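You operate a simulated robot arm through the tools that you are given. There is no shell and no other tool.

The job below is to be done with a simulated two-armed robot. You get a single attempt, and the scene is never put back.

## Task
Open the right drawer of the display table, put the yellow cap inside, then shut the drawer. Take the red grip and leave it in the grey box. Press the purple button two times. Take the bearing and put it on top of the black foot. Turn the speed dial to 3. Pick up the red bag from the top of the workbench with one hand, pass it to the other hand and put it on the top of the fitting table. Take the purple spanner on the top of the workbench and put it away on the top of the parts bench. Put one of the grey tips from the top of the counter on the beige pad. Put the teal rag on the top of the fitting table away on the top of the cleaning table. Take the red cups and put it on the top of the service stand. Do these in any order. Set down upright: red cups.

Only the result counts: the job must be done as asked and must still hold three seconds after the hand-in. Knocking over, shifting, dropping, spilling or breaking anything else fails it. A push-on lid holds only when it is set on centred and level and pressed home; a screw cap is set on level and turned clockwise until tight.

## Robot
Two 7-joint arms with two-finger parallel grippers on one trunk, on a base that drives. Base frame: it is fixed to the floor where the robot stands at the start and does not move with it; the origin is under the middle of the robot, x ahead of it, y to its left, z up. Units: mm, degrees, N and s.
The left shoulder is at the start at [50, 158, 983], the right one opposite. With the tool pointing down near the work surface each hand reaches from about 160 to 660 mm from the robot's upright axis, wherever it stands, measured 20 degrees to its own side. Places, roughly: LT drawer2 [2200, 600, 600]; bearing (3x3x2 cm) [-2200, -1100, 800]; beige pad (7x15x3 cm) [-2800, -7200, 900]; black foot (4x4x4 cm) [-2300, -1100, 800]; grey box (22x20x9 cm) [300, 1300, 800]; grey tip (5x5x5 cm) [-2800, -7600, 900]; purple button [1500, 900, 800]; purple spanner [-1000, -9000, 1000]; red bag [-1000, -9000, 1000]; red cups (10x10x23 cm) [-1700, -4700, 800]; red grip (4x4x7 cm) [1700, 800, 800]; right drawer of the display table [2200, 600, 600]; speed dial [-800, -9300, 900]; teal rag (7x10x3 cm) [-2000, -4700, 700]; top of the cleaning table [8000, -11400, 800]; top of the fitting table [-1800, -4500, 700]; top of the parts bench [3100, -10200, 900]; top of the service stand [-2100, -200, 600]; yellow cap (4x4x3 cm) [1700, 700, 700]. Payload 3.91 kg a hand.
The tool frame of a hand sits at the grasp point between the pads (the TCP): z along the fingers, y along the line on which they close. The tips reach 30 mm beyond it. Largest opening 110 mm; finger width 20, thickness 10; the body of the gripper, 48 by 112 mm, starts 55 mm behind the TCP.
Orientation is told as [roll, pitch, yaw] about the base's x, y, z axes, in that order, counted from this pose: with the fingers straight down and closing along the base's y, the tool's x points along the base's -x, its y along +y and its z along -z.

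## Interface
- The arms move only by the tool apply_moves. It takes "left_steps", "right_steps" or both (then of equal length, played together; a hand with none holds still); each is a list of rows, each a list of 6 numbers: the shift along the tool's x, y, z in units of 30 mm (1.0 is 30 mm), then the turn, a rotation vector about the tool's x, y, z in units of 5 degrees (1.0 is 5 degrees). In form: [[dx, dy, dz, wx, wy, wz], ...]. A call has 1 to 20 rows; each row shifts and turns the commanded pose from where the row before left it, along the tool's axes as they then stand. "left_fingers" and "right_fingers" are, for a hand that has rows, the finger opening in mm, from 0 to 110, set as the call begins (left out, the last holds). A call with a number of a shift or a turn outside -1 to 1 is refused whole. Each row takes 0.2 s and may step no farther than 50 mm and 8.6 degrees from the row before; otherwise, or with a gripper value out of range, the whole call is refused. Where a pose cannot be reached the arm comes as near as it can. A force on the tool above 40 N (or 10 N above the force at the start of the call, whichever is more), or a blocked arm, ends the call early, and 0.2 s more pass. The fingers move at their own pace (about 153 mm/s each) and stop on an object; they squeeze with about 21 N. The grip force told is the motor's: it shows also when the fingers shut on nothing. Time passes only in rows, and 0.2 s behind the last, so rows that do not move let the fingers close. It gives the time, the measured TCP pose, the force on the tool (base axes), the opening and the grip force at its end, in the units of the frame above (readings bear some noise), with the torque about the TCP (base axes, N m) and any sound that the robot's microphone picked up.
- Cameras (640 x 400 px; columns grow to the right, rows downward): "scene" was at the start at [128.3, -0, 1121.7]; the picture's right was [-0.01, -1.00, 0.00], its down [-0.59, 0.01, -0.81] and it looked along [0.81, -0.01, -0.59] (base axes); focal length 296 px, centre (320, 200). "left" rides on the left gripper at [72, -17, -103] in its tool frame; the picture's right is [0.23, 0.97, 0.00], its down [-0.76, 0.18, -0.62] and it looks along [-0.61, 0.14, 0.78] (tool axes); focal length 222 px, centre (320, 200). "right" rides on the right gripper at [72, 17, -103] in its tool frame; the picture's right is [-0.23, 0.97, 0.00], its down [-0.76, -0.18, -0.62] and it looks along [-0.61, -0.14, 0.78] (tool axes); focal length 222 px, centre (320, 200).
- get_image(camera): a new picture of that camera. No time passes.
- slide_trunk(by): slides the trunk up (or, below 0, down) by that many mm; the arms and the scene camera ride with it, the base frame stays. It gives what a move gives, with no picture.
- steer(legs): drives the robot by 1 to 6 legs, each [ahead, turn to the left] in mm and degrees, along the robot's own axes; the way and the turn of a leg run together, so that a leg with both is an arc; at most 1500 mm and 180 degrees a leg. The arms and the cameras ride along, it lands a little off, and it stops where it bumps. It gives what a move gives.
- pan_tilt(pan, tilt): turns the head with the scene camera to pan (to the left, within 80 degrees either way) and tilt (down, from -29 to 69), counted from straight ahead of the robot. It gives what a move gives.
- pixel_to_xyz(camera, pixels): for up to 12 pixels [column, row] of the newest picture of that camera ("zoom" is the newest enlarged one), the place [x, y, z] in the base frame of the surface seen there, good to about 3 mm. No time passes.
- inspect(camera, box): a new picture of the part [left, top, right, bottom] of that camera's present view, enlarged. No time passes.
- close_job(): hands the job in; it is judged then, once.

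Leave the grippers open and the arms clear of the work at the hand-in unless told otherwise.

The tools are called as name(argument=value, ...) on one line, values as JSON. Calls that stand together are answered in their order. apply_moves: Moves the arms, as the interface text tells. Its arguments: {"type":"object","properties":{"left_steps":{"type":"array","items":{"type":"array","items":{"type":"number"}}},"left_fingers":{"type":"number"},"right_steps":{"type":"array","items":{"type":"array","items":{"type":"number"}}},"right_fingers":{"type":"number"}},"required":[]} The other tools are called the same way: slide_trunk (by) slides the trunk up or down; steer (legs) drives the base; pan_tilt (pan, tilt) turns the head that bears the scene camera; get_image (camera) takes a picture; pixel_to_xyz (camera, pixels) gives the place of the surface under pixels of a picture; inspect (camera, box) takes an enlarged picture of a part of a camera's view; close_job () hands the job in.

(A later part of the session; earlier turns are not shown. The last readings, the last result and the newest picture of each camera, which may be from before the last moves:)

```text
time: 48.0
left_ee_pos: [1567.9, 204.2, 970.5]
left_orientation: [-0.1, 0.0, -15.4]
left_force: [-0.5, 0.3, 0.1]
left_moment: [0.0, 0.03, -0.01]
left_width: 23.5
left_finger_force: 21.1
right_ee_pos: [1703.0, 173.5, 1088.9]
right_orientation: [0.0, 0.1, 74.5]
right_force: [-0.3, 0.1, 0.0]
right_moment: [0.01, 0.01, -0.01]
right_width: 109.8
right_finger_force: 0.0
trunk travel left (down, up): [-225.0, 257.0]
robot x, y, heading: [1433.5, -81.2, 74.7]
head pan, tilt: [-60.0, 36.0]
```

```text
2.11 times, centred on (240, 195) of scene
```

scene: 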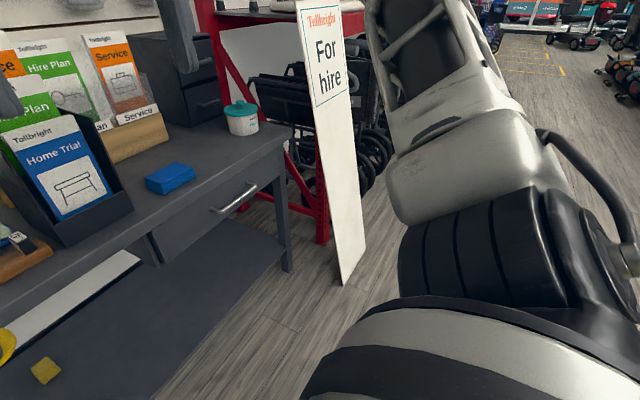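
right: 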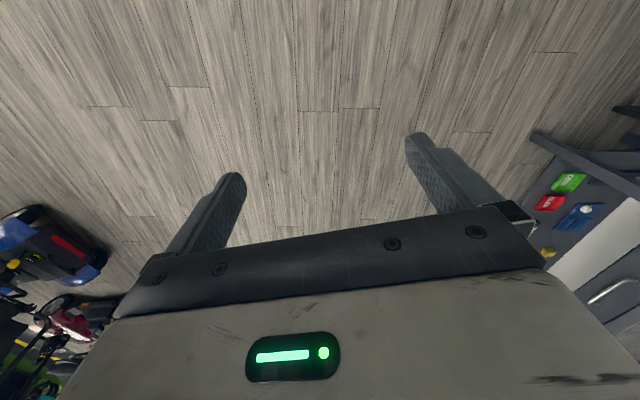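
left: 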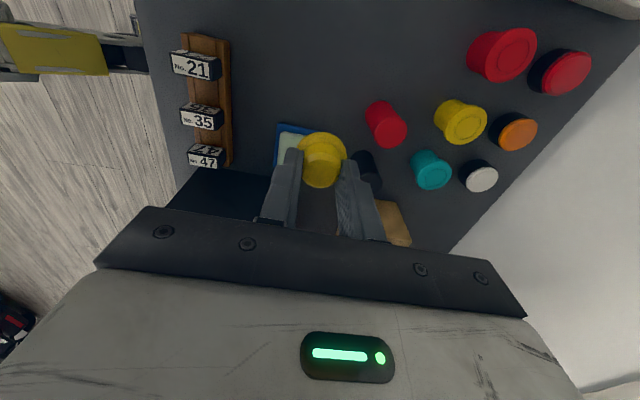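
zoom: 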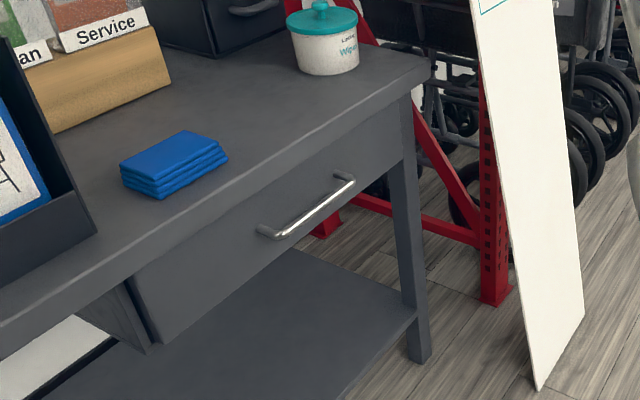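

The handle bar runs from about u=1057 to 1210 along the table at z≈632, and the "For hire" board starts well to the right of it. I'll turn right to drive along the table, and check the way ahead.

steer(legs=[[0, -90]])

pan_tilt(pan=0, tilt=36)

get_image(camera="scene")

```text
time: 52.2
left_ee_pos: [1721.2, -211.6, 971.2]
left_orientation: [-0.1, 0.1, -106.1]
left_force: [0.1, 0.4, 0.5]
left_moment: [0.02, -0.01, -0.01]
left_width: 23.1
left_finger_force: 20.7
right_ee_pos: [1688.1, -346.4, 1089.4]
right_orientation: [0.1, 0.3, -16.2]
right_force: [-0.7, 0.0, -0.3]
right_moment: [-0.01, -0.04, 0.0]
right_width: 110.2
right_finger_force: 0.0
trunk travel left (down, up): [-225.0, 257.0]
robot x, y, heading: [1438.1, -79.6, -15.6]
head pan, tilt: [-60.0, 36.0]
```

```text
time: 53.5
left_ee_pos: [1721.3, -211.1, 970.4]
left_orientation: [-0.1, 0.0, -106.2]
left_force: [0.0, 0.6, -0.3]
left_moment: [0.01, 0.01, 0.04]
left_width: 22.9
left_finger_force: 20.5
right_ee_pos: [1689.0, -347.1, 1089.4]
right_orientation: [0.0, 0.2, -16.1]
right_force: [0.4, -0.3, -0.1]
right_moment: [0.02, 0.01, -0.02]
right_width: 110.0
right_finger_force: 0.0
trunk travel left (down, up): [-225.0, 257.0]
robot x, y, heading: [1439.0, -77.2, -16.0]
head pan, tilt: [0.0, 36.0]
```

```text
taken
```

scene: 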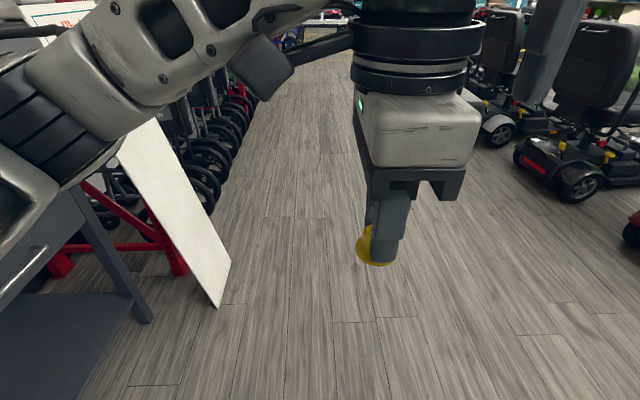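

The way ahead is clear. I drive 475 mm along the table and turn left to face it.

pixel_to_xyz(camera="scene", pixels=[[525, 160], [580, 195], [632, 235], [500, 140]])

steer(legs=[[475, 0], [0, 91]])

pan_tilt(pan=0, tilt=45)

get_image(camera="scene")

```text
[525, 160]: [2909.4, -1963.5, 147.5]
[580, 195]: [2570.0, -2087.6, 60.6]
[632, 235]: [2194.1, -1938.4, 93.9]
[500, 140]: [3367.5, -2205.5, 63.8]
```

```text
time: 60.2
left_ee_pos: [2022.9, 78.1, 971.1]
left_orientation: [-0.1, -0.1, -15.3]
left_force: [-0.2, 1.1, 0.6]
left_moment: [0.02, 0.02, 0.02]
left_width: 24.5
left_finger_force: 20.9
right_ee_pos: [2158.2, 47.7, 1089.1]
right_orientation: [-0.1, 0.3, 74.9]
right_force: [-0.1, -0.3, 0.1]
right_moment: [0.02, 0.01, 0.0]
right_width: 109.7
right_finger_force: 0.2
trunk travel left (down, up): [-225.0, 257.0]
robot x, y, heading: [1895.7, -208.3, 75.3]
head pan, tilt: [0.0, 36.0]
```

```text
time: 60.9
left_ee_pos: [2022.5, 78.6, 969.8]
left_orientation: [-0.2, 0.0, -15.2]
left_force: [-0.3, -0.7, 0.4]
left_moment: [0.0, -0.01, 0.02]
left_width: 24.7
left_finger_force: 20.5
right_ee_pos: [2157.0, 47.6, 1088.1]
right_orientation: [0.0, 0.3, 74.8]
right_force: [-0.1, 0.5, -0.8]
right_moment: [-0.02, 0.0, 0.02]
right_width: 109.9
right_finger_force: 0.0
trunk travel left (down, up): [-225.0, 257.0]
robot x, y, heading: [1893.1, -206.0, 75.0]
head pan, tilt: [0.0, 45.0]
```

```text
taken
```

scene: 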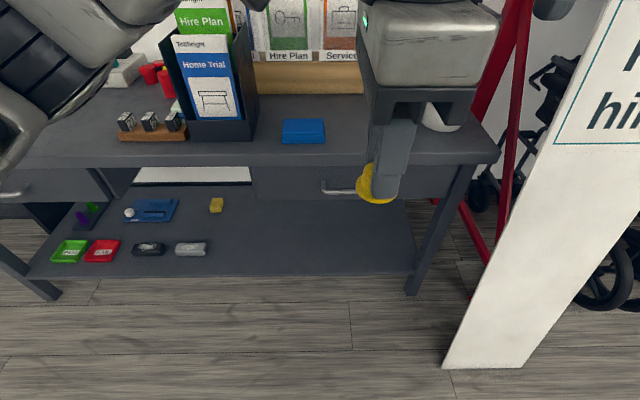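

The robot stands at u≈1046, 650 mm from the table edge. I'll move the left hand (with the cap) to the left out of the way, and bring the right hand forward and down for the drawer handle.

apply_moves(left_steps=[[1, 0, 0, 0, 0, 0], [1, 0, 0, 0, 0, 0], [1, 0, 0, 0, 0, 0], [1, 0, 0, 0, 0, 0], [1, 0, 0, 0, 0, 0], [1, 0, 0, 0, 0, 0], [1, 0, 0, 0, 0, 0], [0, 0, 0, 0, 0, 0]], right_steps=[[-0.571, 0.425, 0.7875, 0, 0, 0], [-0.571, 0.425, 0.7875, 0, 0, 0], [-0.571, 0.425, 0.7875, 0, 0, 0], [-0.571, 0.425, 0.7875, 0, 0, 0], [-0.571, 0.425, 0.7875, 0, 0, 0], [-0.571, 0.425, 0.7875, 0, 0, 0], [-0.571, 0.425, 0.7875, 0, 0, 0], [-0.571, 0.425, 0.7875, 0, 0, 0]])

apply_moves(right_steps=[[0, 0, 0, 0, -1, 0], [0, 0, 0, 0, -1, 0], [0, 0, 0, 0, -1, 0], [0, 0, 0, 0, -1, 0], [0, 0, 0, 0, -1, 0], [0, 0, 0, 0, -1, 0], [0, 0, 0, 0, -1, 0], [0, 0, 0, 0, -1, 0], [0, 0, 0, 0, -1, 0], [0, 0, 0, 0, -1, 0], [0, 0, 0, 0, -1, 0], [0, 0, 0, 0, -1, 0], [0, 0, 0, 0, -1, 0], [0, 0, 0, 0, -1, 0], [0, 0, 0, 0, -1, 0], [0, 0, 0, 0, -1, 0], [0, 0, 0, 0, -1, 0], [0, 0, 0, 0, -1, 0]], right_fingers=70)

get_image(camera="scene")

```text
time: 62.7
left_ee_pos: [1819.1, 132.1, 971.1]
left_orientation: [-0.2, -0.1, -15.2]
left_force: [-0.2, 0.5, -0.1]
left_moment: [0.02, 0.01, -0.02]
left_width: 24.7
left_finger_force: 21.6
right_ee_pos: [2094.3, 204.3, 898.5]
right_orientation: [-0.1, 0.3, 74.8]
right_force: [0.7, 0.9, -0.3]
right_moment: [0.02, -0.01, -0.01]
right_width: 109.7
right_finger_force: 0.0
trunk travel left (down, up): [-225.0, 257.0]
robot x, y, heading: [1892.0, -208.3, 75.2]
head pan, tilt: [0.0, 45.0]
```

```text
time: 66.5
left_ee_pos: [1819.8, 132.7, 971.3]
left_orientation: [-0.1, 0.0, -15.2]
left_force: [-0.2, -0.7, 0.2]
left_moment: [0.01, 0.01, -0.02]
left_width: 24.6
left_finger_force: 20.8
right_ee_pos: [2094.3, 205.2, 898.9]
right_orientation: [-18.2, -89.8, 93.0]
right_force: [-0.2, 0.6, -0.2]
right_moment: [-0.02, -0.04, 0.02]
right_width: 69.8
right_finger_force: 0.0
trunk travel left (down, up): [-225.0, 257.0]
robot x, y, heading: [1896.2, -206.2, 75.0]
head pan, tilt: [0.0, 45.0]
```

```text
taken
```

scene: 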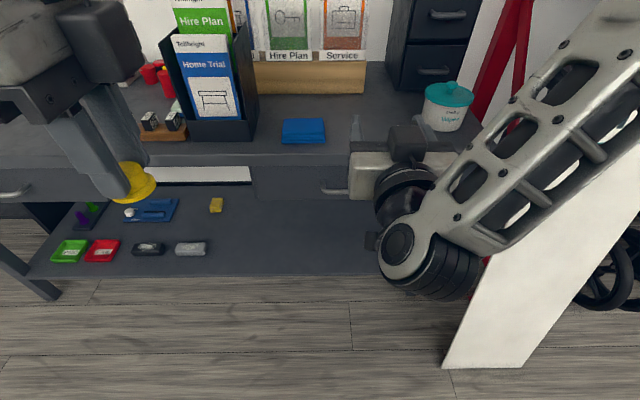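

The right hand now points horizontally at the table. I roll it 90° so the fingers close vertically on the bar.

apply_moves(right_steps=[[0, 0, 0, 0, 0, -1], [0, 0, 0, 0, 0, -1], [0, 0, 0, 0, 0, -1], [0, 0, 0, 0, 0, -1], [0, 0, 0, 0, 0, -1], [0, 0, 0, 0, 0, -1], [0, 0, 0, 0, 0, -1], [0, 0, 0, 0, 0, -1], [0, 0, 0, 0, 0, -1], [0, 0, 0, 0, 0, -1], [0, 0, 0, 0, 0, -1], [0, 0, 0, 0, 0, -1], [0, 0, 0, 0, 0, -1], [0, 0, 0, 0, 0, -1], [0, 0, 0, 0, 0, -1], [0, 0, 0, 0, 0, -1], [0, 0, 0, 0, 0, -1], [0, 0, 0, 0, 0, -1]])

get_image(camera="scene")

get_image(camera="right")

```text
time: 70.3
left_ee_pos: [1820.0, 131.9, 970.5]
left_orientation: [-0.1, 0.0, -15.2]
left_force: [-0.3, -0.2, -0.7]
left_moment: [-0.04, -0.01, 0.02]
left_width: 24.2
left_finger_force: 21.0
right_ee_pos: [2095.4, 206.2, 899.2]
right_orientation: [-89.8, 0.1, 164.8]
right_force: [0.9, -0.8, -0.4]
right_moment: [-0.01, -0.01, 0.0]
right_width: 70.1
right_finger_force: 0.0
trunk travel left (down, up): [-225.0, 257.0]
robot x, y, heading: [1902.2, -206.1, 75.2]
head pan, tilt: [0.0, 45.0]
```

```text
taken
```

scene: 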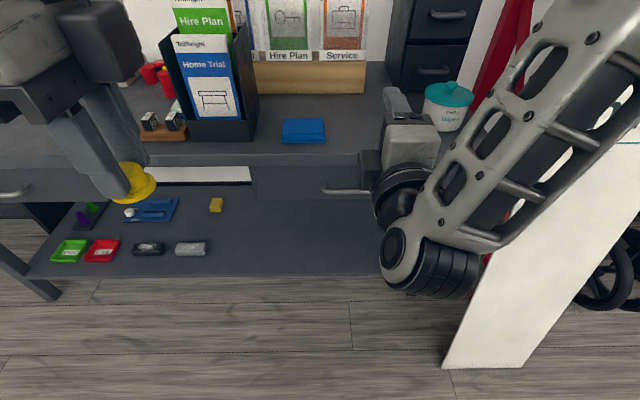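

```text
taken
```

right: 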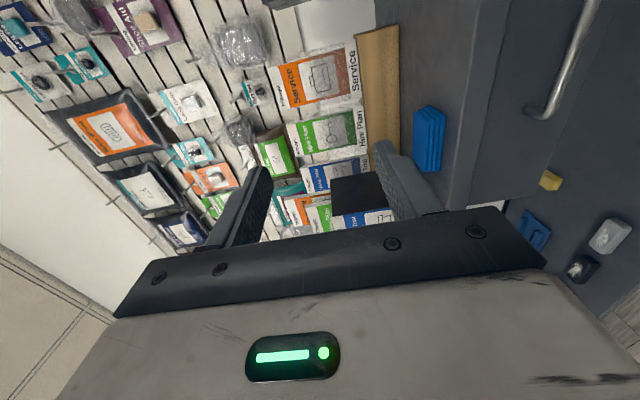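

The right camera sees the handle at (565,60). I'll measure it.

pixel_to_xyz(camera="right", pixels=[[589, 10], [570, 70], [560, 90], [535, 112], [545, 108], [600, 80], [500, 150], [470, 190]])

inspect(camera="right", box=[440, 0, 640, 160])

```text
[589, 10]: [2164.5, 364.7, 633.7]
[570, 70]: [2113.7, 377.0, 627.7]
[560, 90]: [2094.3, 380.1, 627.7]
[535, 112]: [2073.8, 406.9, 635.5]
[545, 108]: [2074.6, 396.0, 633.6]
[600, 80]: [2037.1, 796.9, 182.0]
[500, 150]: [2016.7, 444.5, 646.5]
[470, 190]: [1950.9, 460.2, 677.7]
```

```text
2.50 times, centred on (540, 80) of right
```

zoom: 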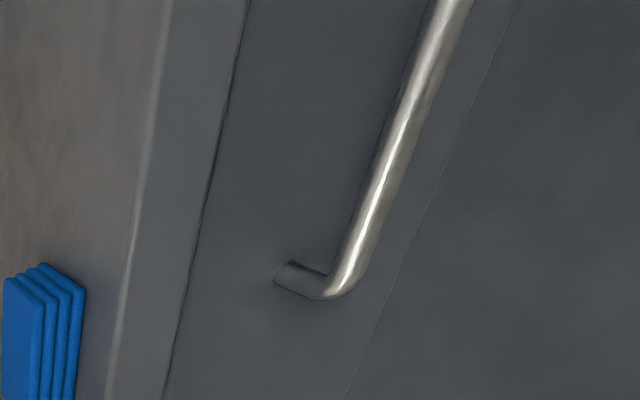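

The bar centre is at z≈631, v≈-31 in the table frame, with u from 1066 to ~1200. The hand is at u=1135. I lower it to the bar's height, with the fingers at 50 mm.

apply_moves(right_steps=[[0, 1, 0, 0, 0, 0], [0, 1, 0, 0, 0, 0], [0, 1, 0, 0, 0, 0], [0, 1, 0, 0, 0, 0], [0, 1, 0, 0, 0, 0], [0, 1, 0, 0, 0, 0], [0, 1, 0, 0, 0, 0], [0, 1, 0, 0, 0, 0], [0, 0.93, 0, 0, 0, 0], [0, 0, 0, 0, 0, 0]], right_fingers=50)

get_image(camera="scene")

get_image(camera="right")

```text
time: 72.5
left_ee_pos: [1819.6, 131.1, 972.0]
left_orientation: [-0.1, 0.0, -15.2]
left_force: [0.5, 0.1, -0.6]
left_moment: [-0.02, -0.01, 0.02]
left_width: 24.2
left_finger_force: 21.0
right_ee_pos: [1988.9, 200.8, 721.7]
right_orientation: [-89.7, 0.0, 164.6]
right_force: [0.9, -0.2, -0.3]
right_moment: [-0.01, -0.01, 0.02]
right_width: 50.2
right_finger_force: 0.1
right hand out of reach, approached as far as the arm can: row 2, 3, 4, 5, 6, 7, 8, 9
trunk travel left (down, up): [-225.0, 257.0]
robot x, y, heading: [1896.2, -208.8, 75.3]
head pan, tilt: [0.0, 45.0]
```

```text
taken
```

scene: 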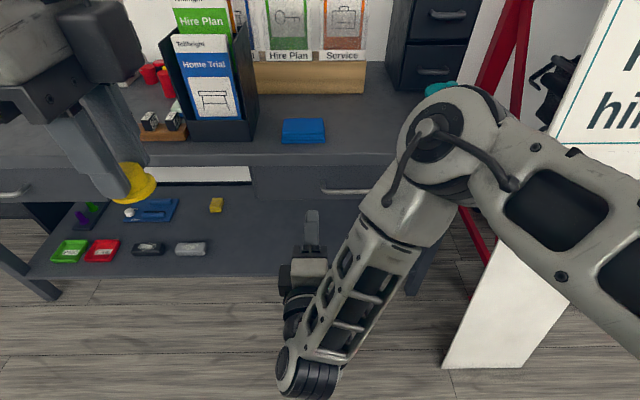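

```text
taken
```

right: 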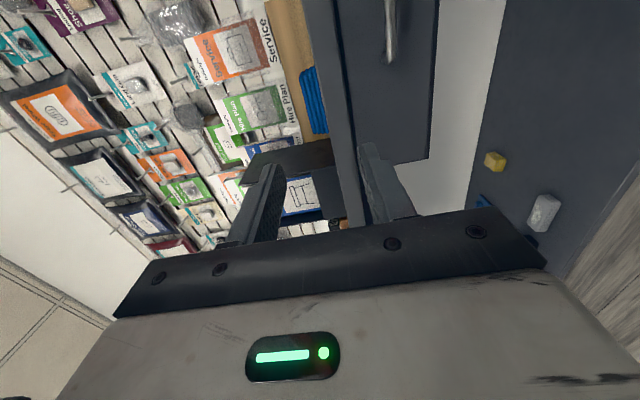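

The arm can't reach that height with a level hand at this trunk height; the hand drifted aside. I'll move back up first and then lower the trunk instead.

apply_moves(right_steps=[[0, -1, 0, 0, 0, 0], [0, -1, 0, 0, 0, 0], [0, -1, 0, 0, 0, 0]])

```text
time: 73.3
left_ee_pos: [1819.3, 132.3, 969.9]
left_orientation: [-0.1, 0.0, -15.2]
left_force: [0.8, 0.0, 0.5]
left_moment: [0.0, -0.05, -0.01]
left_width: 24.5
left_finger_force: 21.0
right_ee_pos: [1989.3, 199.1, 811.7]
right_orientation: [-89.9, 0.1, 164.8]
right_force: [-0.4, 0.7, -1.1]
right_moment: [-0.01, -0.02, -0.01]
right_width: 50.3
right_finger_force: 0.2
trunk travel left (down, up): [-225.0, 257.0]
robot x, y, heading: [1892.2, -211.9, 75.2]
head pan, tilt: [0.0, 45.0]
```

The command follows the measured pose, good. Now I lower the trunk by 180 mm so that the hand comes to the bar's height.

slide_trunk(by=-180)

get_image(camera="scene")

```text
time: 75.3
left_ee_pos: [1819.9, 131.8, 791.0]
left_orientation: [-0.1, 0.0, -15.3]
left_force: [0.4, -0.6, 0.4]
left_moment: [-0.01, 0.02, -0.02]
left_width: 24.2
left_finger_force: 21.0
right_ee_pos: [1989.5, 198.9, 632.0]
right_orientation: [-89.8, 0.0, 164.8]
right_force: [-0.6, -0.2, 0.5]
right_moment: [-0.01, -0.01, 0.02]
right_width: 50.2
right_finger_force: 0.0
trunk travel left (down, up): [-45.0, 437.0]
robot x, y, heading: [1893.6, -205.7, 75.3]
head pan, tilt: [0.0, 45.0]
```

```text
taken
```

scene: 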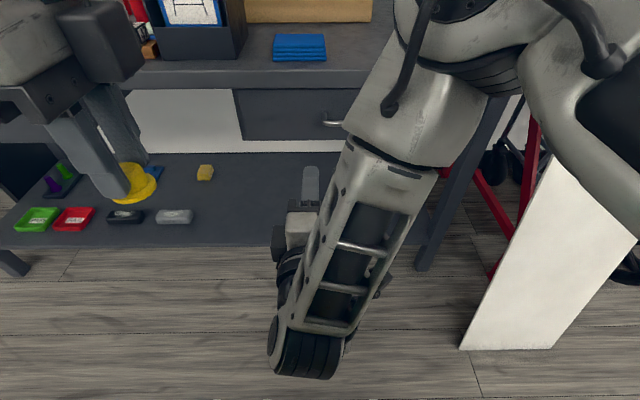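

pixel_to_xyz(camera="scene", pixels=[[440, 30], [520, 80], [600, 140], [560, 160], [620, 60], [545, 345]])

apply_moves(right_steps=[[0.66, 0, 0, 0, 0, 0], [0.66, 0, 0, 0, 0, 0], [0.66, 0, 0, 0, 0, 0], [0.66, 0, 0, 0, 0, 0], [0.66, 0, 0, 0, 0, 0]])

get_image(camera="scene")

get_image(camera="right")

```text
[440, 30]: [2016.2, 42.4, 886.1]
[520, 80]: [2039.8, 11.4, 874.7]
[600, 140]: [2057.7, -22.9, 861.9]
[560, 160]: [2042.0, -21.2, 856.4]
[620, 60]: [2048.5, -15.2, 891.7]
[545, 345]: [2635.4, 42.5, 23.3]
```

```text
time: 76.5
left_ee_pos: [1819.7, 132.3, 792.3]
left_orientation: [0.0, 0.0, -15.2]
left_force: [-0.5, 0.4, 1.6]
left_moment: [0.0, -0.03, 0.02]
left_width: 24.2
left_finger_force: 21.0
right_ee_pos: [2075.4, 175.9, 642.1]
right_orientation: [-89.7, -0.1, 164.8]
right_force: [-0.7, 0.4, 0.1]
right_moment: [-0.01, -0.03, 0.0]
right_width: 50.0
right_finger_force: 0.0
right hand out of reach, approached as far as the arm can: row 5
trunk travel left (down, up): [-45.0, 437.0]
robot x, y, heading: [1891.0, -208.5, 75.2]
head pan, tilt: [0.0, 45.0]
```

```text
taken
```

scene: 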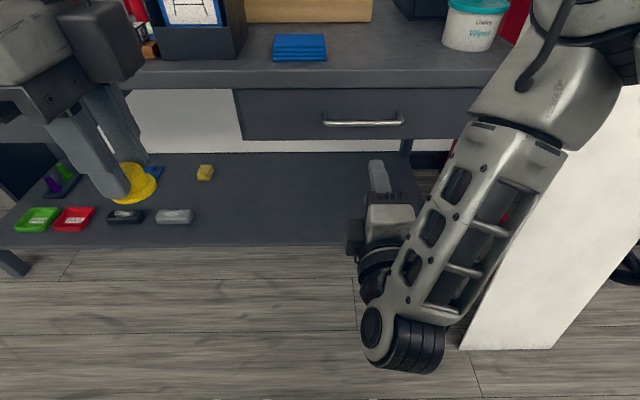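

```text
taken
```

right: 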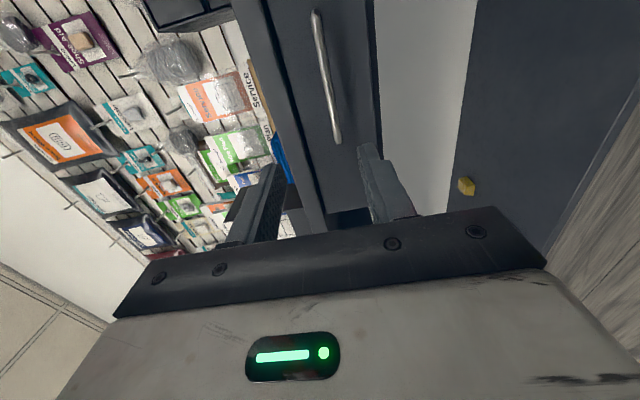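

The bar's handle is now visible. I move forward 150 mm, still short of the bar, then correct the height.

apply_moves(right_steps=[[0, 0, 1, 0, 0, 0], [0, 0, 1, 0, 0, 0], [0, 0, 1, 0, 0, 0], [0, 0.2, 1, 0, 0, 0], [0, 0.17, 0.8, 0, 0, 0], [0, 0, 0, 0, 0, 0]])

get_image(camera="right")

get_image(camera="scene")

```text
time: 77.9
left_ee_pos: [1820.8, 133.4, 790.8]
left_orientation: [-0.2, 0.0, -15.2]
left_force: [-1.0, -0.1, -0.8]
left_moment: [-0.01, -0.01, 0.05]
left_width: 24.2
left_finger_force: 21.0
right_ee_pos: [2073.1, 313.9, 652.4]
right_orientation: [-89.6, -0.1, 164.4]
right_force: [0.3, -0.5, 0.6]
right_moment: [0.03, 0.03, 0.0]
right_width: 50.4
right_finger_force: 0.0
right hand out of reach, approached as far as the arm can: row 1, 2, 3, 4, 5
trunk travel left (down, up): [-45.0, 437.0]
robot x, y, heading: [1895.7, -207.1, 74.9]
head pan, tilt: [0.0, 45.0]
```

```text
taken
```

right: 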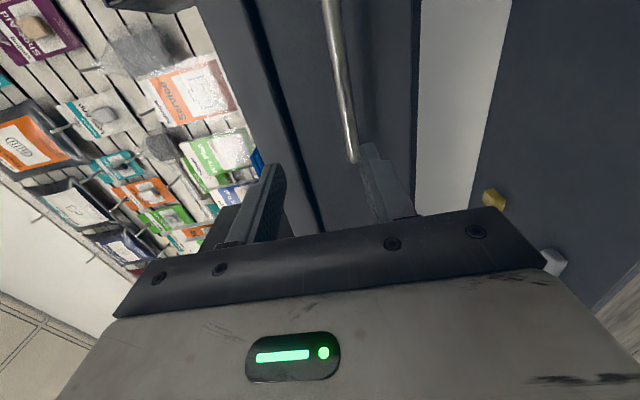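

```text
taken
```

scene: 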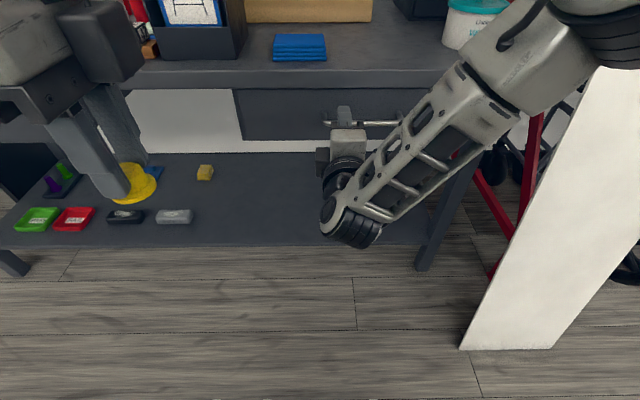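

The arm is cramped this close (wrist limit). I'll back the robot up 170 mm so that the forearm can point forward.

steer(legs=[[-170, 0]])

apply_moves(right_steps=[[0.5, 0.35, 0.5, 0, 0, 0], [0.5, 0.35, 0.5, 0, 0, 0], [0, 0, 0, 0, 0, 0]])

get_image(camera="scene")

```text
time: 79.4
left_ee_pos: [1775.6, -35.0, 791.2]
left_orientation: [-0.1, 0.0, -15.1]
left_force: [-0.5, 0.4, 0.3]
left_moment: [0.0, 0.01, 0.0]
left_width: 24.0
left_finger_force: 21.1
right_ee_pos: [2028.3, 146.6, 653.5]
right_orientation: [-89.7, 0.1, 164.5]
right_force: [0.2, 0.1, -0.2]
right_moment: [0.01, -0.01, 0.02]
right_width: 50.1
right_finger_force: 0.1
trunk travel left (down, up): [-45.0, 437.0]
robot x, y, heading: [1851.5, -375.9, 75.1]
head pan, tilt: [0.0, 45.0]
```

```text
time: 80.2
left_ee_pos: [1774.8, -35.9, 791.6]
left_orientation: [-0.2, 0.1, -15.0]
left_force: [0.9, 0.1, -0.3]
left_moment: [-0.01, 0.02, 0.01]
left_width: 24.0
left_finger_force: 20.5
right_ee_pos: [2031.5, 167.3, 654.5]
right_orientation: [-89.4, 0.0, 164.2]
right_force: [-0.3, 0.2, -0.5]
right_moment: [-0.03, 0.0, 0.0]
right_width: 50.0
right_finger_force: 0.1
right hand out of reach, approached as far as the arm can: row 1, 2
trunk travel left (down, up): [-45.0, 437.0]
robot x, y, heading: [1847.5, -376.8, 74.9]
head pan, tilt: [0.0, 45.0]
```

```text
taken
```

scene: 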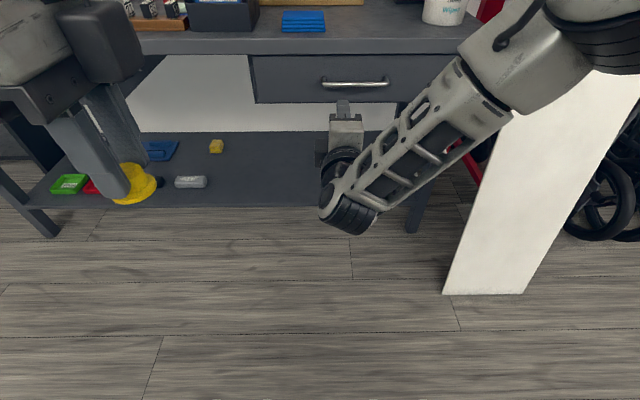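

Still at a limit. I'll tilt the hand 35° downward (pointing forward-down), which eases the wrist and also lets the upper finger hook behind the bar.

apply_moves(right_steps=[[0, 0, 0, -1, 0, 0], [0, 0, 0, -1, 0, 0], [0, 0, 0, -1, 0, 0], [0, 0, 0, -1, 0, 0], [0, 0, 0, -1, 0, 0], [0, 0, 0, -1, 0, 0], [0, 0, 0, -1, 0, 0]])

get_image(camera="scene")

```text
time: 81.8
left_ee_pos: [1775.1, -34.9, 791.6]
left_orientation: [0.0, 0.1, -15.1]
left_force: [-0.4, 0.7, -0.2]
left_moment: [0.0, -0.02, -0.02]
left_width: 23.9
left_finger_force: 20.6
right_ee_pos: [2032.8, 168.1, 653.1]
right_orientation: [-54.4, 0.0, 164.6]
right_force: [0.5, 1.3, 0.0]
right_moment: [0.01, -0.02, 0.0]
right_width: 50.0
right_finger_force: 0.0
trunk travel left (down, up): [-45.0, 437.0]
robot x, y, heading: [1852.9, -375.5, 74.9]
head pan, tilt: [0.0, 45.0]
```

```text
taken
```

scene: 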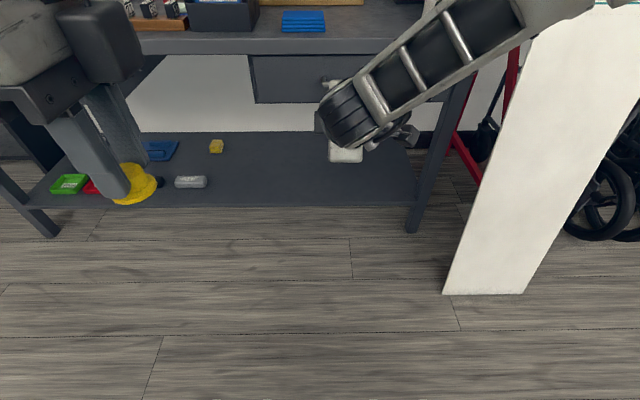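

The wrist is relaxed now. I move right 48 mm and forward 139 mm, staying short of the bar.

apply_moves(right_steps=[[0.323, -0.539, 0.753, 0, 0, 0], [0.323, -0.539, 0.753, 0, 0, 0], [0.323, -0.539, 0.753, 0, 0, 0], [0.323, -0.539, 0.753, 0, 0, 0], [0.323, -0.539, 0.753, 0, 0, 0], [0, 0, 0, 0, 0, 0]], right_fingers=40)

get_image(camera="scene")

get_image(camera="right")

```text
time: 83.2
left_ee_pos: [1775.4, -36.1, 792.1]
left_orientation: [-0.1, 0.0, -15.1]
left_force: [-0.1, -1.2, -0.7]
left_moment: [0.01, -0.02, 0.0]
left_width: 24.5
left_finger_force: 21.0
right_ee_pos: [2107.2, 273.6, 653.0]
right_orientation: [-55.0, -0.1, 164.5]
right_force: [-0.2, 0.4, 0.6]
right_moment: [-0.02, 0.0, 0.0]
right_width: 40.0
right_finger_force: 0.1
right hand out of reach, approached as far as the arm can: row 5
trunk travel left (down, up): [-45.0, 437.0]
robot x, y, heading: [1850.2, -375.6, 75.1]
head pan, tilt: [0.0, 45.0]
```

```text
taken
```

scene: 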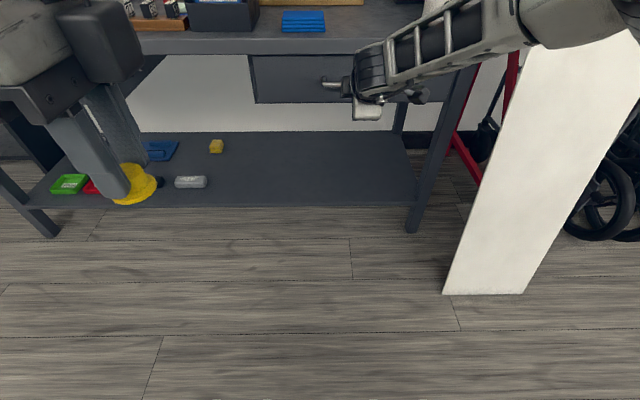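

```text
taken
```

right: 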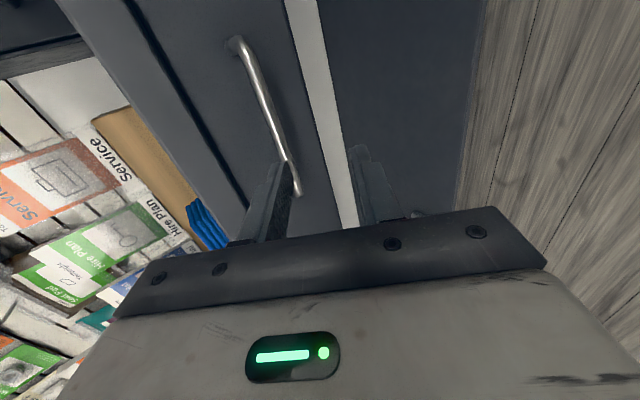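

The hand is at u=1129, 107 mm short of the bar, and the arm is at full stretch. I drive the base forward 55 mm and then re-measure.

steer(legs=[[55, 0]])

get_image(camera="right")

pixel_to_xyz(camera="right", pixels=[[250, 60], [262, 95], [275, 130], [285, 155], [296, 185], [330, 120]])

```text
time: 84.1
left_ee_pos: [1789.0, 18.0, 792.0]
left_orientation: [-0.1, 0.0, -15.3]
left_force: [0.8, 1.3, -0.7]
left_moment: [-0.02, 0.02, 0.0]
left_width: 24.1
left_finger_force: 20.7
right_ee_pos: [2121.7, 327.4, 653.9]
right_orientation: [-54.9, -0.1, 164.5]
right_force: [-0.1, -0.9, 0.2]
right_moment: [0.0, 0.03, -0.03]
right_width: 40.0
right_finger_force: 0.0
trunk travel left (down, up): [-45.0, 437.0]
robot x, y, heading: [1863.8, -320.2, 75.2]
head pan, tilt: [0.0, 45.0]
```

```text
taken
```

right: 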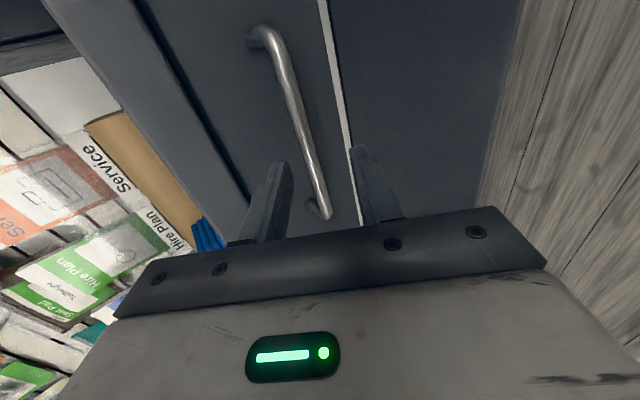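

```text
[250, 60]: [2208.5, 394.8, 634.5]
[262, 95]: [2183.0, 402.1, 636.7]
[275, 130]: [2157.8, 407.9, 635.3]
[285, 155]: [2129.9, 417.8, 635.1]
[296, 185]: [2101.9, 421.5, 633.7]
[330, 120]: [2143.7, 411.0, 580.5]
```

pixel_to_xyz(camera="right", pixels=[[284, 80], [292, 105], [300, 130], [307, 152], [315, 178], [320, 195], [262, 35], [320, 210]])

```text
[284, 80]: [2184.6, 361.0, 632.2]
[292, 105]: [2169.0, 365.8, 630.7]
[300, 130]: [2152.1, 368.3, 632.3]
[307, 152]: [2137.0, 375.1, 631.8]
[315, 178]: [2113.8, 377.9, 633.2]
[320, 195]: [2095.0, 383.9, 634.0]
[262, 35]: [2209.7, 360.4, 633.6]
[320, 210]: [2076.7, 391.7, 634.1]
```

The bar's centre is at z≈631, 56 mm ahead along the fingers and 11 mm toward the upper finger. I align it and move in.

apply_moves(right_steps=[[0, -0.373, 0, 0, 0, 0], [0, 0, 0.4, 0, 0, 0], [0, 0, 0.4, 0, 0, 0], [0, 0, 0.4, 0, 0, 0], [0, 0, 0, 0, 0, 0]])

get_image(camera="right")

```text
time: 85.3
left_ee_pos: [1788.1, 18.1, 791.1]
left_orientation: [-0.1, 0.1, -15.2]
left_force: [0.5, 0.6, 0.0]
left_moment: [0.01, -0.01, -0.01]
left_width: 23.9
left_finger_force: 21.2
right_ee_pos: [2121.5, 325.6, 660.7]
right_orientation: [-55.1, -0.2, 164.4]
right_force: [0.3, -0.3, 0.2]
right_moment: [0.01, 0.03, 0.03]
right_width: 40.2
right_finger_force: 0.2
right hand out of reach, approached as far as the arm can: row 1, 2, 3, 4
trunk travel left (down, up): [-45.0, 437.0]
robot x, y, heading: [1863.7, -319.7, 75.2]
head pan, tilt: [0.0, 45.0]
```

```text
taken
```

right: 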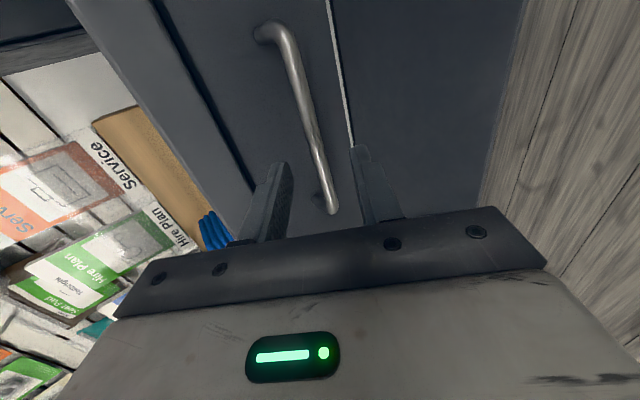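

The arm is at full stretch. I retract the hand 80 mm and drive the base 85 mm forward to get slack.

apply_moves(right_steps=[[0, 0.51, -0.728, 0, 0, 0], [0, 0.51, -0.728, 0, 0, 0], [0, 0.51, -0.728, 0, 0, 0]])

steer(legs=[[85, 0]])

get_image(camera="right")

```text
time: 86.1
left_ee_pos: [1789.1, 17.5, 791.4]
left_orientation: [0.0, 0.0, -15.2]
left_force: [-0.2, 0.4, -0.1]
left_moment: [0.03, 0.04, -0.01]
left_width: 23.9
left_finger_force: 20.8
right_ee_pos: [2100.1, 248.8, 659.6]
right_orientation: [-54.9, 0.0, 164.5]
right_force: [-0.7, 0.3, -1.1]
right_moment: [0.01, -0.03, -0.02]
right_width: 39.9
right_finger_force: 0.0
trunk travel left (down, up): [-45.0, 437.0]
robot x, y, heading: [1863.3, -319.7, 75.2]
head pan, tilt: [0.0, 45.0]
```

```text
time: 87.2
left_ee_pos: [1811.2, 98.7, 791.2]
left_orientation: [0.0, 0.0, -15.2]
left_force: [0.3, 0.2, 0.6]
left_moment: [0.0, -0.04, 0.0]
left_width: 23.7
left_finger_force: 21.1
right_ee_pos: [2123.0, 330.8, 660.3]
right_orientation: [-54.8, -0.1, 164.5]
right_force: [-0.1, 0.2, -0.1]
right_moment: [-0.02, -0.04, 0.0]
right_width: 40.0
right_finger_force: 0.1
trunk travel left (down, up): [-45.0, 437.0]
robot x, y, heading: [1887.2, -241.0, 74.9]
head pan, tilt: [0.0, 45.0]
```

```text
taken
```

right: 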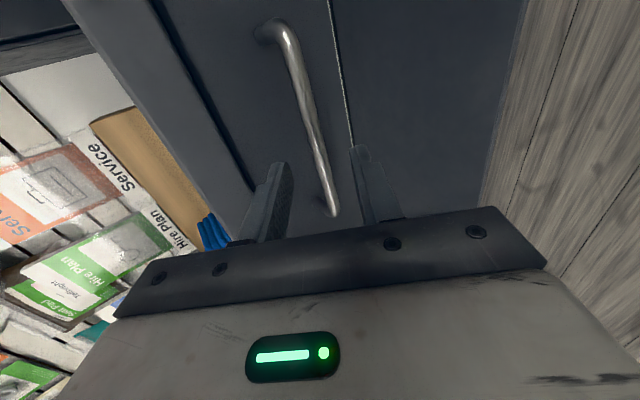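

Now the bar lies 57 mm ahead along the fingers and only 4 mm off centre. I move in 36 mm.

apply_moves(right_steps=[[0, -0.13, 0, 0, 0, 0], [0, 0, 0.4, 0, 0, 0], [0, 0, 0.4, 0, 0, 0], [0, 0, 0.42, 0, 0, 0], [0, 0, 0, 0, 0, 0]])

get_image(camera="right")

```text
time: 88.4
left_ee_pos: [1811.8, 100.2, 791.1]
left_orientation: [-0.2, 0.1, -15.2]
left_force: [0.4, -0.9, 0.2]
left_moment: [-0.01, 0.01, -0.02]
left_width: 24.2
left_finger_force: 21.0
right_ee_pos: [2131.0, 360.6, 642.5]
right_orientation: [-54.9, 0.0, 164.6]
right_force: [-0.5, 0.0, -0.2]
right_moment: [-0.01, 0.01, -0.03]
right_width: 39.9
right_finger_force: 0.1
trunk travel left (down, up): [-45.0, 437.0]
robot x, y, heading: [1882.8, -239.9, 74.9]
head pan, tilt: [0.0, 45.0]
```

```text
taken
```

right: 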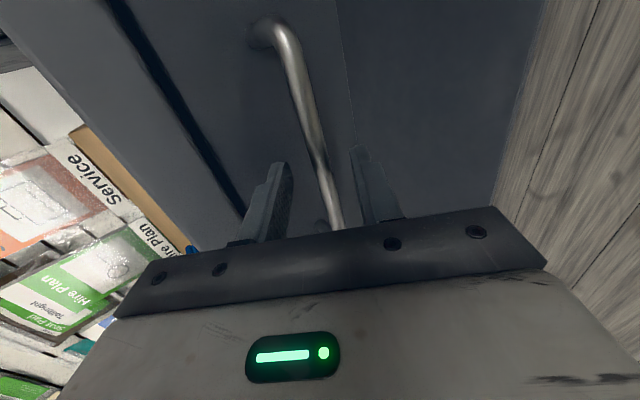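

The bar is between the fingers. I close them.

apply_moves(right_steps=[[0, 0, 0, 0, 0, 0], [0, 0, 0, 0, 0, 0], [0, 0, 0, 0, 0, 0]], right_fingers=0)

get_image(camera="right")

```text
time: 89.2
left_ee_pos: [1811.8, 99.3, 792.2]
left_orientation: [-0.2, 0.0, -15.2]
left_force: [-0.5, -0.1, -0.5]
left_moment: [-0.01, 0.0, 0.0]
left_width: 23.8
left_finger_force: 21.2
right_ee_pos: [2131.3, 360.5, 640.6]
right_orientation: [-54.8, 0.0, 164.5]
right_force: [-1.1, -5.0, -3.0]
right_moment: [-0.26, -0.76, 0.66]
right_width: 11.9
right_finger_force: 45.2
trunk travel left (down, up): [-45.0, 437.0]
robot x, y, heading: [1882.3, -240.5, 75.0]
head pan, tilt: [0.0, 45.0]
```

```text
taken
```

right: 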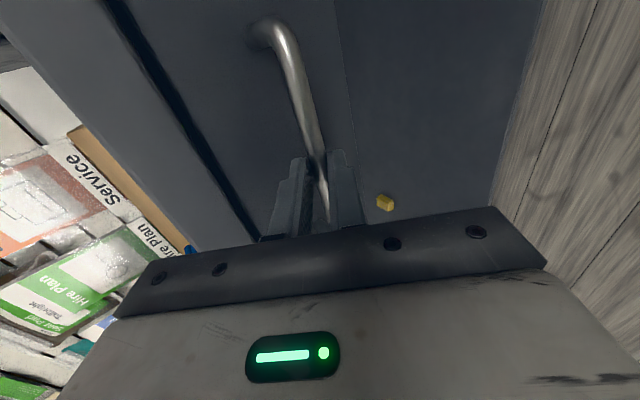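

Gripped (12 mm bar). I pull straight back 60 mm first.

apply_moves(right_steps=[[0, 0.29, -0.41, 0, 0, 0], [0, 0.383, -0.546, 0, 0, 0], [0, 0.383, -0.546, 0, 0, 0], [0, 0.1, -0.14, 0, 0, 0]])

get_image(camera="scene")

```text
time: 90.2
left_ee_pos: [1812.5, 100.0, 790.1]
left_orientation: [-0.1, -0.1, -15.2]
left_force: [1.7, 0.2, -0.9]
left_moment: [-0.01, 0.0, 0.03]
left_width: 23.9
left_finger_force: 21.0
right_ee_pos: [2116.5, 302.6, 640.1]
right_orientation: [-54.5, -0.2, 164.4]
right_force: [1.9, 0.7, -11.8]
right_moment: [-0.32, -0.48, 0.78]
right_width: 11.8
right_finger_force: 45.0
trunk travel left (down, up): [-45.0, 437.0]
robot x, y, heading: [1887.1, -239.2, 74.9]
head pan, tilt: [0.0, 45.0]
```

```text
taken
```

scene: 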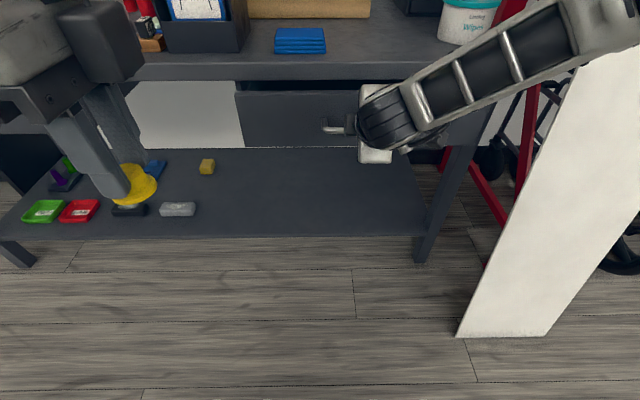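

The drawer is opening smoothly. I pull another 150 mm.

apply_moves(right_steps=[[0, 0.56, -0.83, 0, 0, 0], [0, 0.56, -0.83, 0, 0, 0], [0, 0.56, -0.83, 0, 0, 0], [0, 0.56, -0.83, 0, 0, 0], [0, 0.56, -0.83, 0, 0, 0]])

get_image(camera="scene")

```text
time: 91.4
left_ee_pos: [1812.7, 100.0, 791.4]
left_orientation: [-0.2, 0.1, -15.3]
left_force: [-0.1, 0.6, 0.3]
left_moment: [0.02, 0.02, 0.0]
left_width: 24.1
left_finger_force: 20.7
right_ee_pos: [2079.6, 157.1, 640.4]
right_orientation: [-54.3, 0.4, 163.8]
right_force: [26.1, -7.4, -17.1]
right_moment: [-0.54, -0.71, 0.54]
right_width: 11.8
right_finger_force: 45.0
trunk travel left (down, up): [-45.0, 437.0]
robot x, y, heading: [1885.2, -242.1, 74.9]
head pan, tilt: [0.0, 45.0]
```

```text
taken
```

scene: 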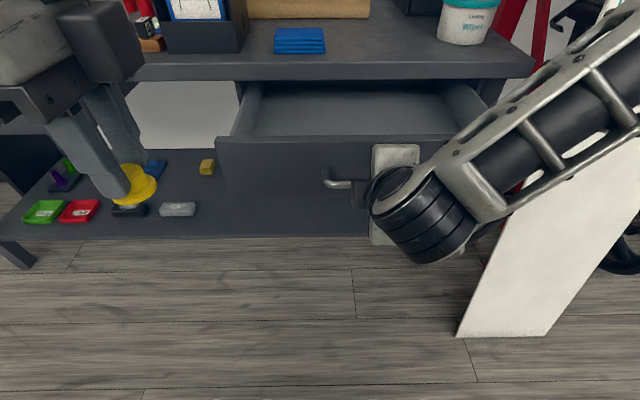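

The drawer is open about 205 mm. I release the bar and slide the fingers back off along their axis.

apply_moves(right_steps=[[0, 0, 0, 0, 0, 0], [0, 0, 0, 0, 0, 0]], right_fingers=42)

apply_moves(right_steps=[[0, 0, -0.6, 0, 0, 0], [0, 0, -0.8, 0, 0, 0], [0, 0, -0.8, 0, 0, 0]])

get_image(camera="scene")

```text
time: 92.0
left_ee_pos: [1810.7, 99.5, 791.2]
left_orientation: [-0.1, 0.0, -15.1]
left_force: [-0.1, 0.6, 0.0]
left_moment: [0.01, 0.02, -0.02]
left_width: 24.1
left_finger_force: 21.3
right_ee_pos: [2073.4, 159.0, 646.5]
right_orientation: [-54.9, -0.1, 164.5]
right_force: [-0.4, -1.2, 0.6]
right_moment: [-0.02, -0.01, 0.02]
right_width: 42.1
right_finger_force: 0.1
trunk travel left (down, up): [-45.0, 437.0]
robot x, y, heading: [1887.6, -236.2, 75.1]
head pan, tilt: [0.0, 45.0]
```

```text
time: 92.8
left_ee_pos: [1811.1, 100.1, 791.5]
left_orientation: [-0.2, 0.1, -15.2]
left_force: [-0.6, 0.0, -0.3]
left_moment: [-0.01, 0.02, 0.03]
left_width: 23.9
left_finger_force: 21.2
right_ee_pos: [2059.5, 107.5, 683.6]
right_orientation: [-54.9, -0.2, 164.6]
right_force: [-0.3, 0.3, -0.6]
right_moment: [0.0, -0.01, -0.02]
right_width: 41.9
right_finger_force: 0.2
trunk travel left (down, up): [-45.0, 437.0]
robot x, y, heading: [1883.7, -237.2, 75.3]
head pan, tilt: [0.0, 45.0]
```

```text
taken
```

scene: 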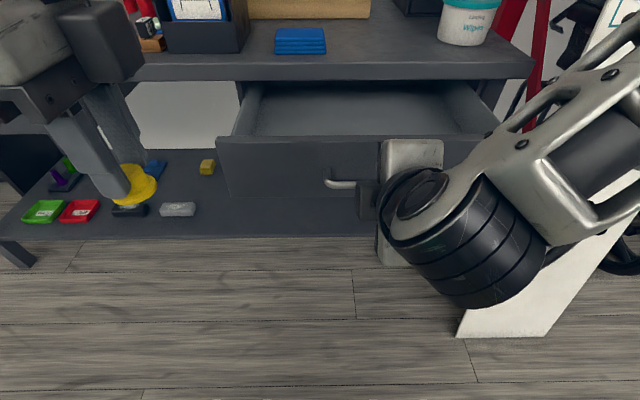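

The right hand is clear of the bar. I measure the open drawer's interior.

pixel_to_xyz(camera="scene", pixels=[[300, 120], [300, 131], [265, 125], [340, 100], [260, 100], [232, 137], [300, 136], [380, 115], [470, 125], [330, 182], [250, 90], [300, 75]])

inspect(camera="scene", box=[200, 50, 520, 250])

```text
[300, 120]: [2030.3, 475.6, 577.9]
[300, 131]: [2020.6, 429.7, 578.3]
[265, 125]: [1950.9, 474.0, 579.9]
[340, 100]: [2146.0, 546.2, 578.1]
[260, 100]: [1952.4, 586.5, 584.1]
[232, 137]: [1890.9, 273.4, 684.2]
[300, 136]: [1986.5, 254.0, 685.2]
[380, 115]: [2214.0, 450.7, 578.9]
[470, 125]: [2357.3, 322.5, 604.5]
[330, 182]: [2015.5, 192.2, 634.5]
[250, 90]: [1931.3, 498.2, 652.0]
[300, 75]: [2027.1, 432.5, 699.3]
```

```text
2.00 times, centred on (360, 150) of scene
```

zoom: 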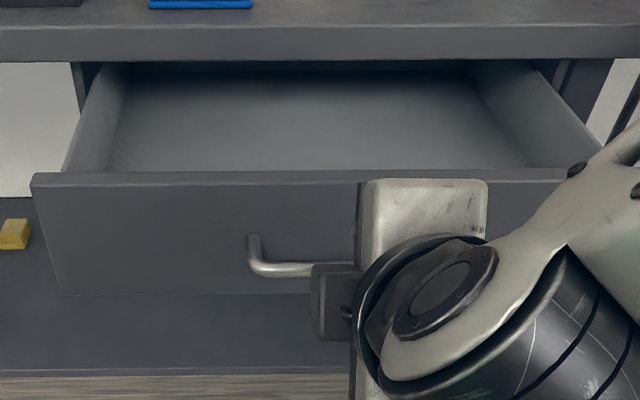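

The drawer floor is at z≈578, with the inside running from v≈-188 to the table edge. I carry the cap over the left part of the opening (u=1000, v=-100) at its present height.

apply_moves(left_steps=[[-0.373, 0.94, 0, 0, 0, 0], [-0.373, 0.94, 0, 0, 0, 0], [-0.373, 0.94, 0, 0, 0, 0], [-0.373, 0.94, 0, 0, 0, 0], [-0.373, 0.94, 0, 0, 0, 0], [-0.373, 0.94, 0, 0, 0, 0], [-0.373, 0.94, 0, 0, 0, 0], [-0.373, 0.94, 0, 0, 0, 0], [-0.373, 0.94, 0, 0, 0, 0], [-0.373, 0.94, 0, 0, 0, 0]])

get_image(camera="scene")

get_image(camera="left")

```text
time: 95.0
left_ee_pos: [1983.8, 339.1, 786.5]
left_orientation: [0.1, -0.1, -15.1]
left_force: [-1.0, 1.5, -0.2]
left_moment: [-0.09, -0.13, -0.03]
left_width: 24.2
left_finger_force: 21.2
left hand out of reach, approached as far as the arm can: row 10
right_ee_pos: [2061.5, 108.1, 684.7]
right_orientation: [-54.9, 0.1, 164.5]
right_force: [-0.6, 0.3, 0.2]
right_moment: [-0.02, -0.01, -0.03]
right_width: 42.0
right_finger_force: 0.0
trunk travel left (down, up): [-45.0, 437.0]
robot x, y, heading: [1882.2, -237.5, 75.2]
head pan, tilt: [0.0, 45.0]
```

```text
taken
```

scene: 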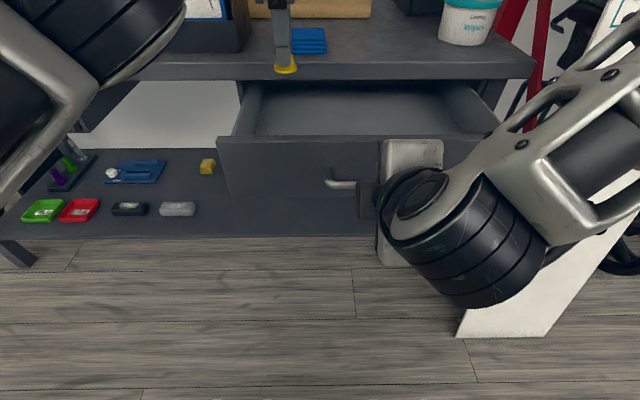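

```text
taken
```

left: 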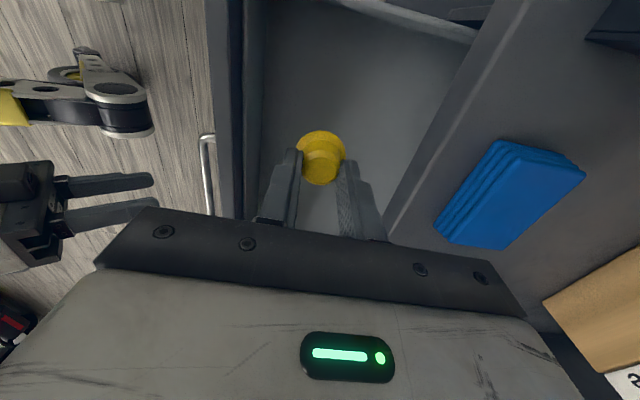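

The cap hangs over the opening (u=993, v=-107). I lower it 150 mm.

apply_moves(left_steps=[[0, 0, 1, 0, 0, 0], [0, 0, 1, 0, 0, 0], [0, 0, 1, 0, 0, 0], [0, 0, 1, 0, 0, 0], [0, 0, 0.7, 0, 0, 0], [0, 0, 0, 0, 0, 0]])

get_image(camera="scene")

get_image(camera="left")

```text
time: 96.4
left_ee_pos: [1985.3, 337.8, 646.6]
left_orientation: [-0.1, 0.0, -15.2]
left_force: [0.3, 0.0, -0.9]
left_moment: [-0.01, -0.02, -0.02]
left_width: 23.9
left_finger_force: 20.7
left hand out of reach, approached as far as the arm can: row 1
right_ee_pos: [2060.9, 107.1, 683.4]
right_orientation: [-54.8, -0.1, 164.6]
right_force: [0.0, -0.2, 0.1]
right_moment: [-0.03, 0.0, -0.02]
right_width: 41.9
right_finger_force: 0.1
trunk travel left (down, up): [-45.0, 437.0]
robot x, y, heading: [1883.4, -239.2, 75.0]
head pan, tilt: [0.0, 45.0]
```

```text
taken
```

scene: 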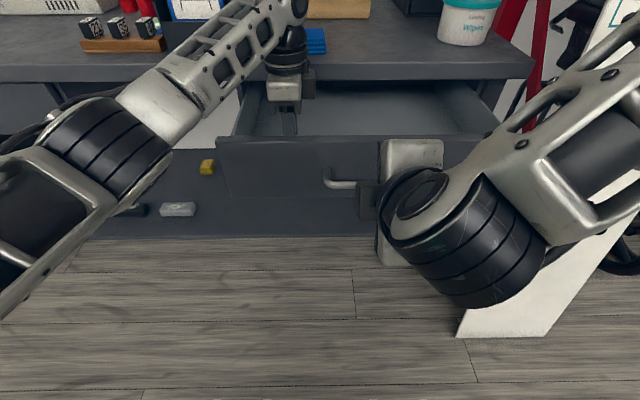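

```text
taken
```

left: 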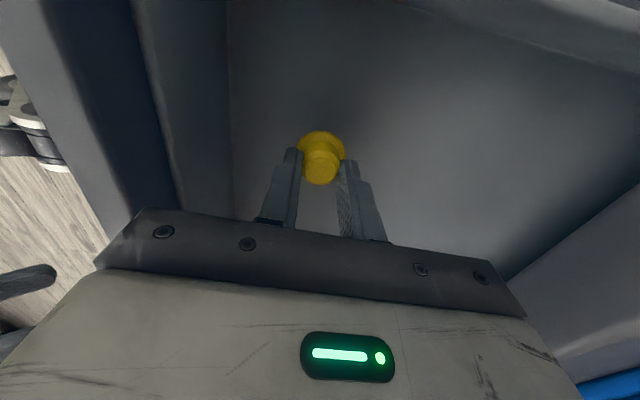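

pixel_to_xyz(camera="scene", pixels=[[240, 65], [205, 95], [160, 110], [270, 50], [120, 140], [285, 85]])

```text
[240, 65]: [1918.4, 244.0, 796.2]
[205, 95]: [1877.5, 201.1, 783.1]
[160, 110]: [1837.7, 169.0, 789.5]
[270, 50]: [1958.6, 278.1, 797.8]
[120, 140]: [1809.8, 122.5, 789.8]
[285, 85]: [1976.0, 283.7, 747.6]
```

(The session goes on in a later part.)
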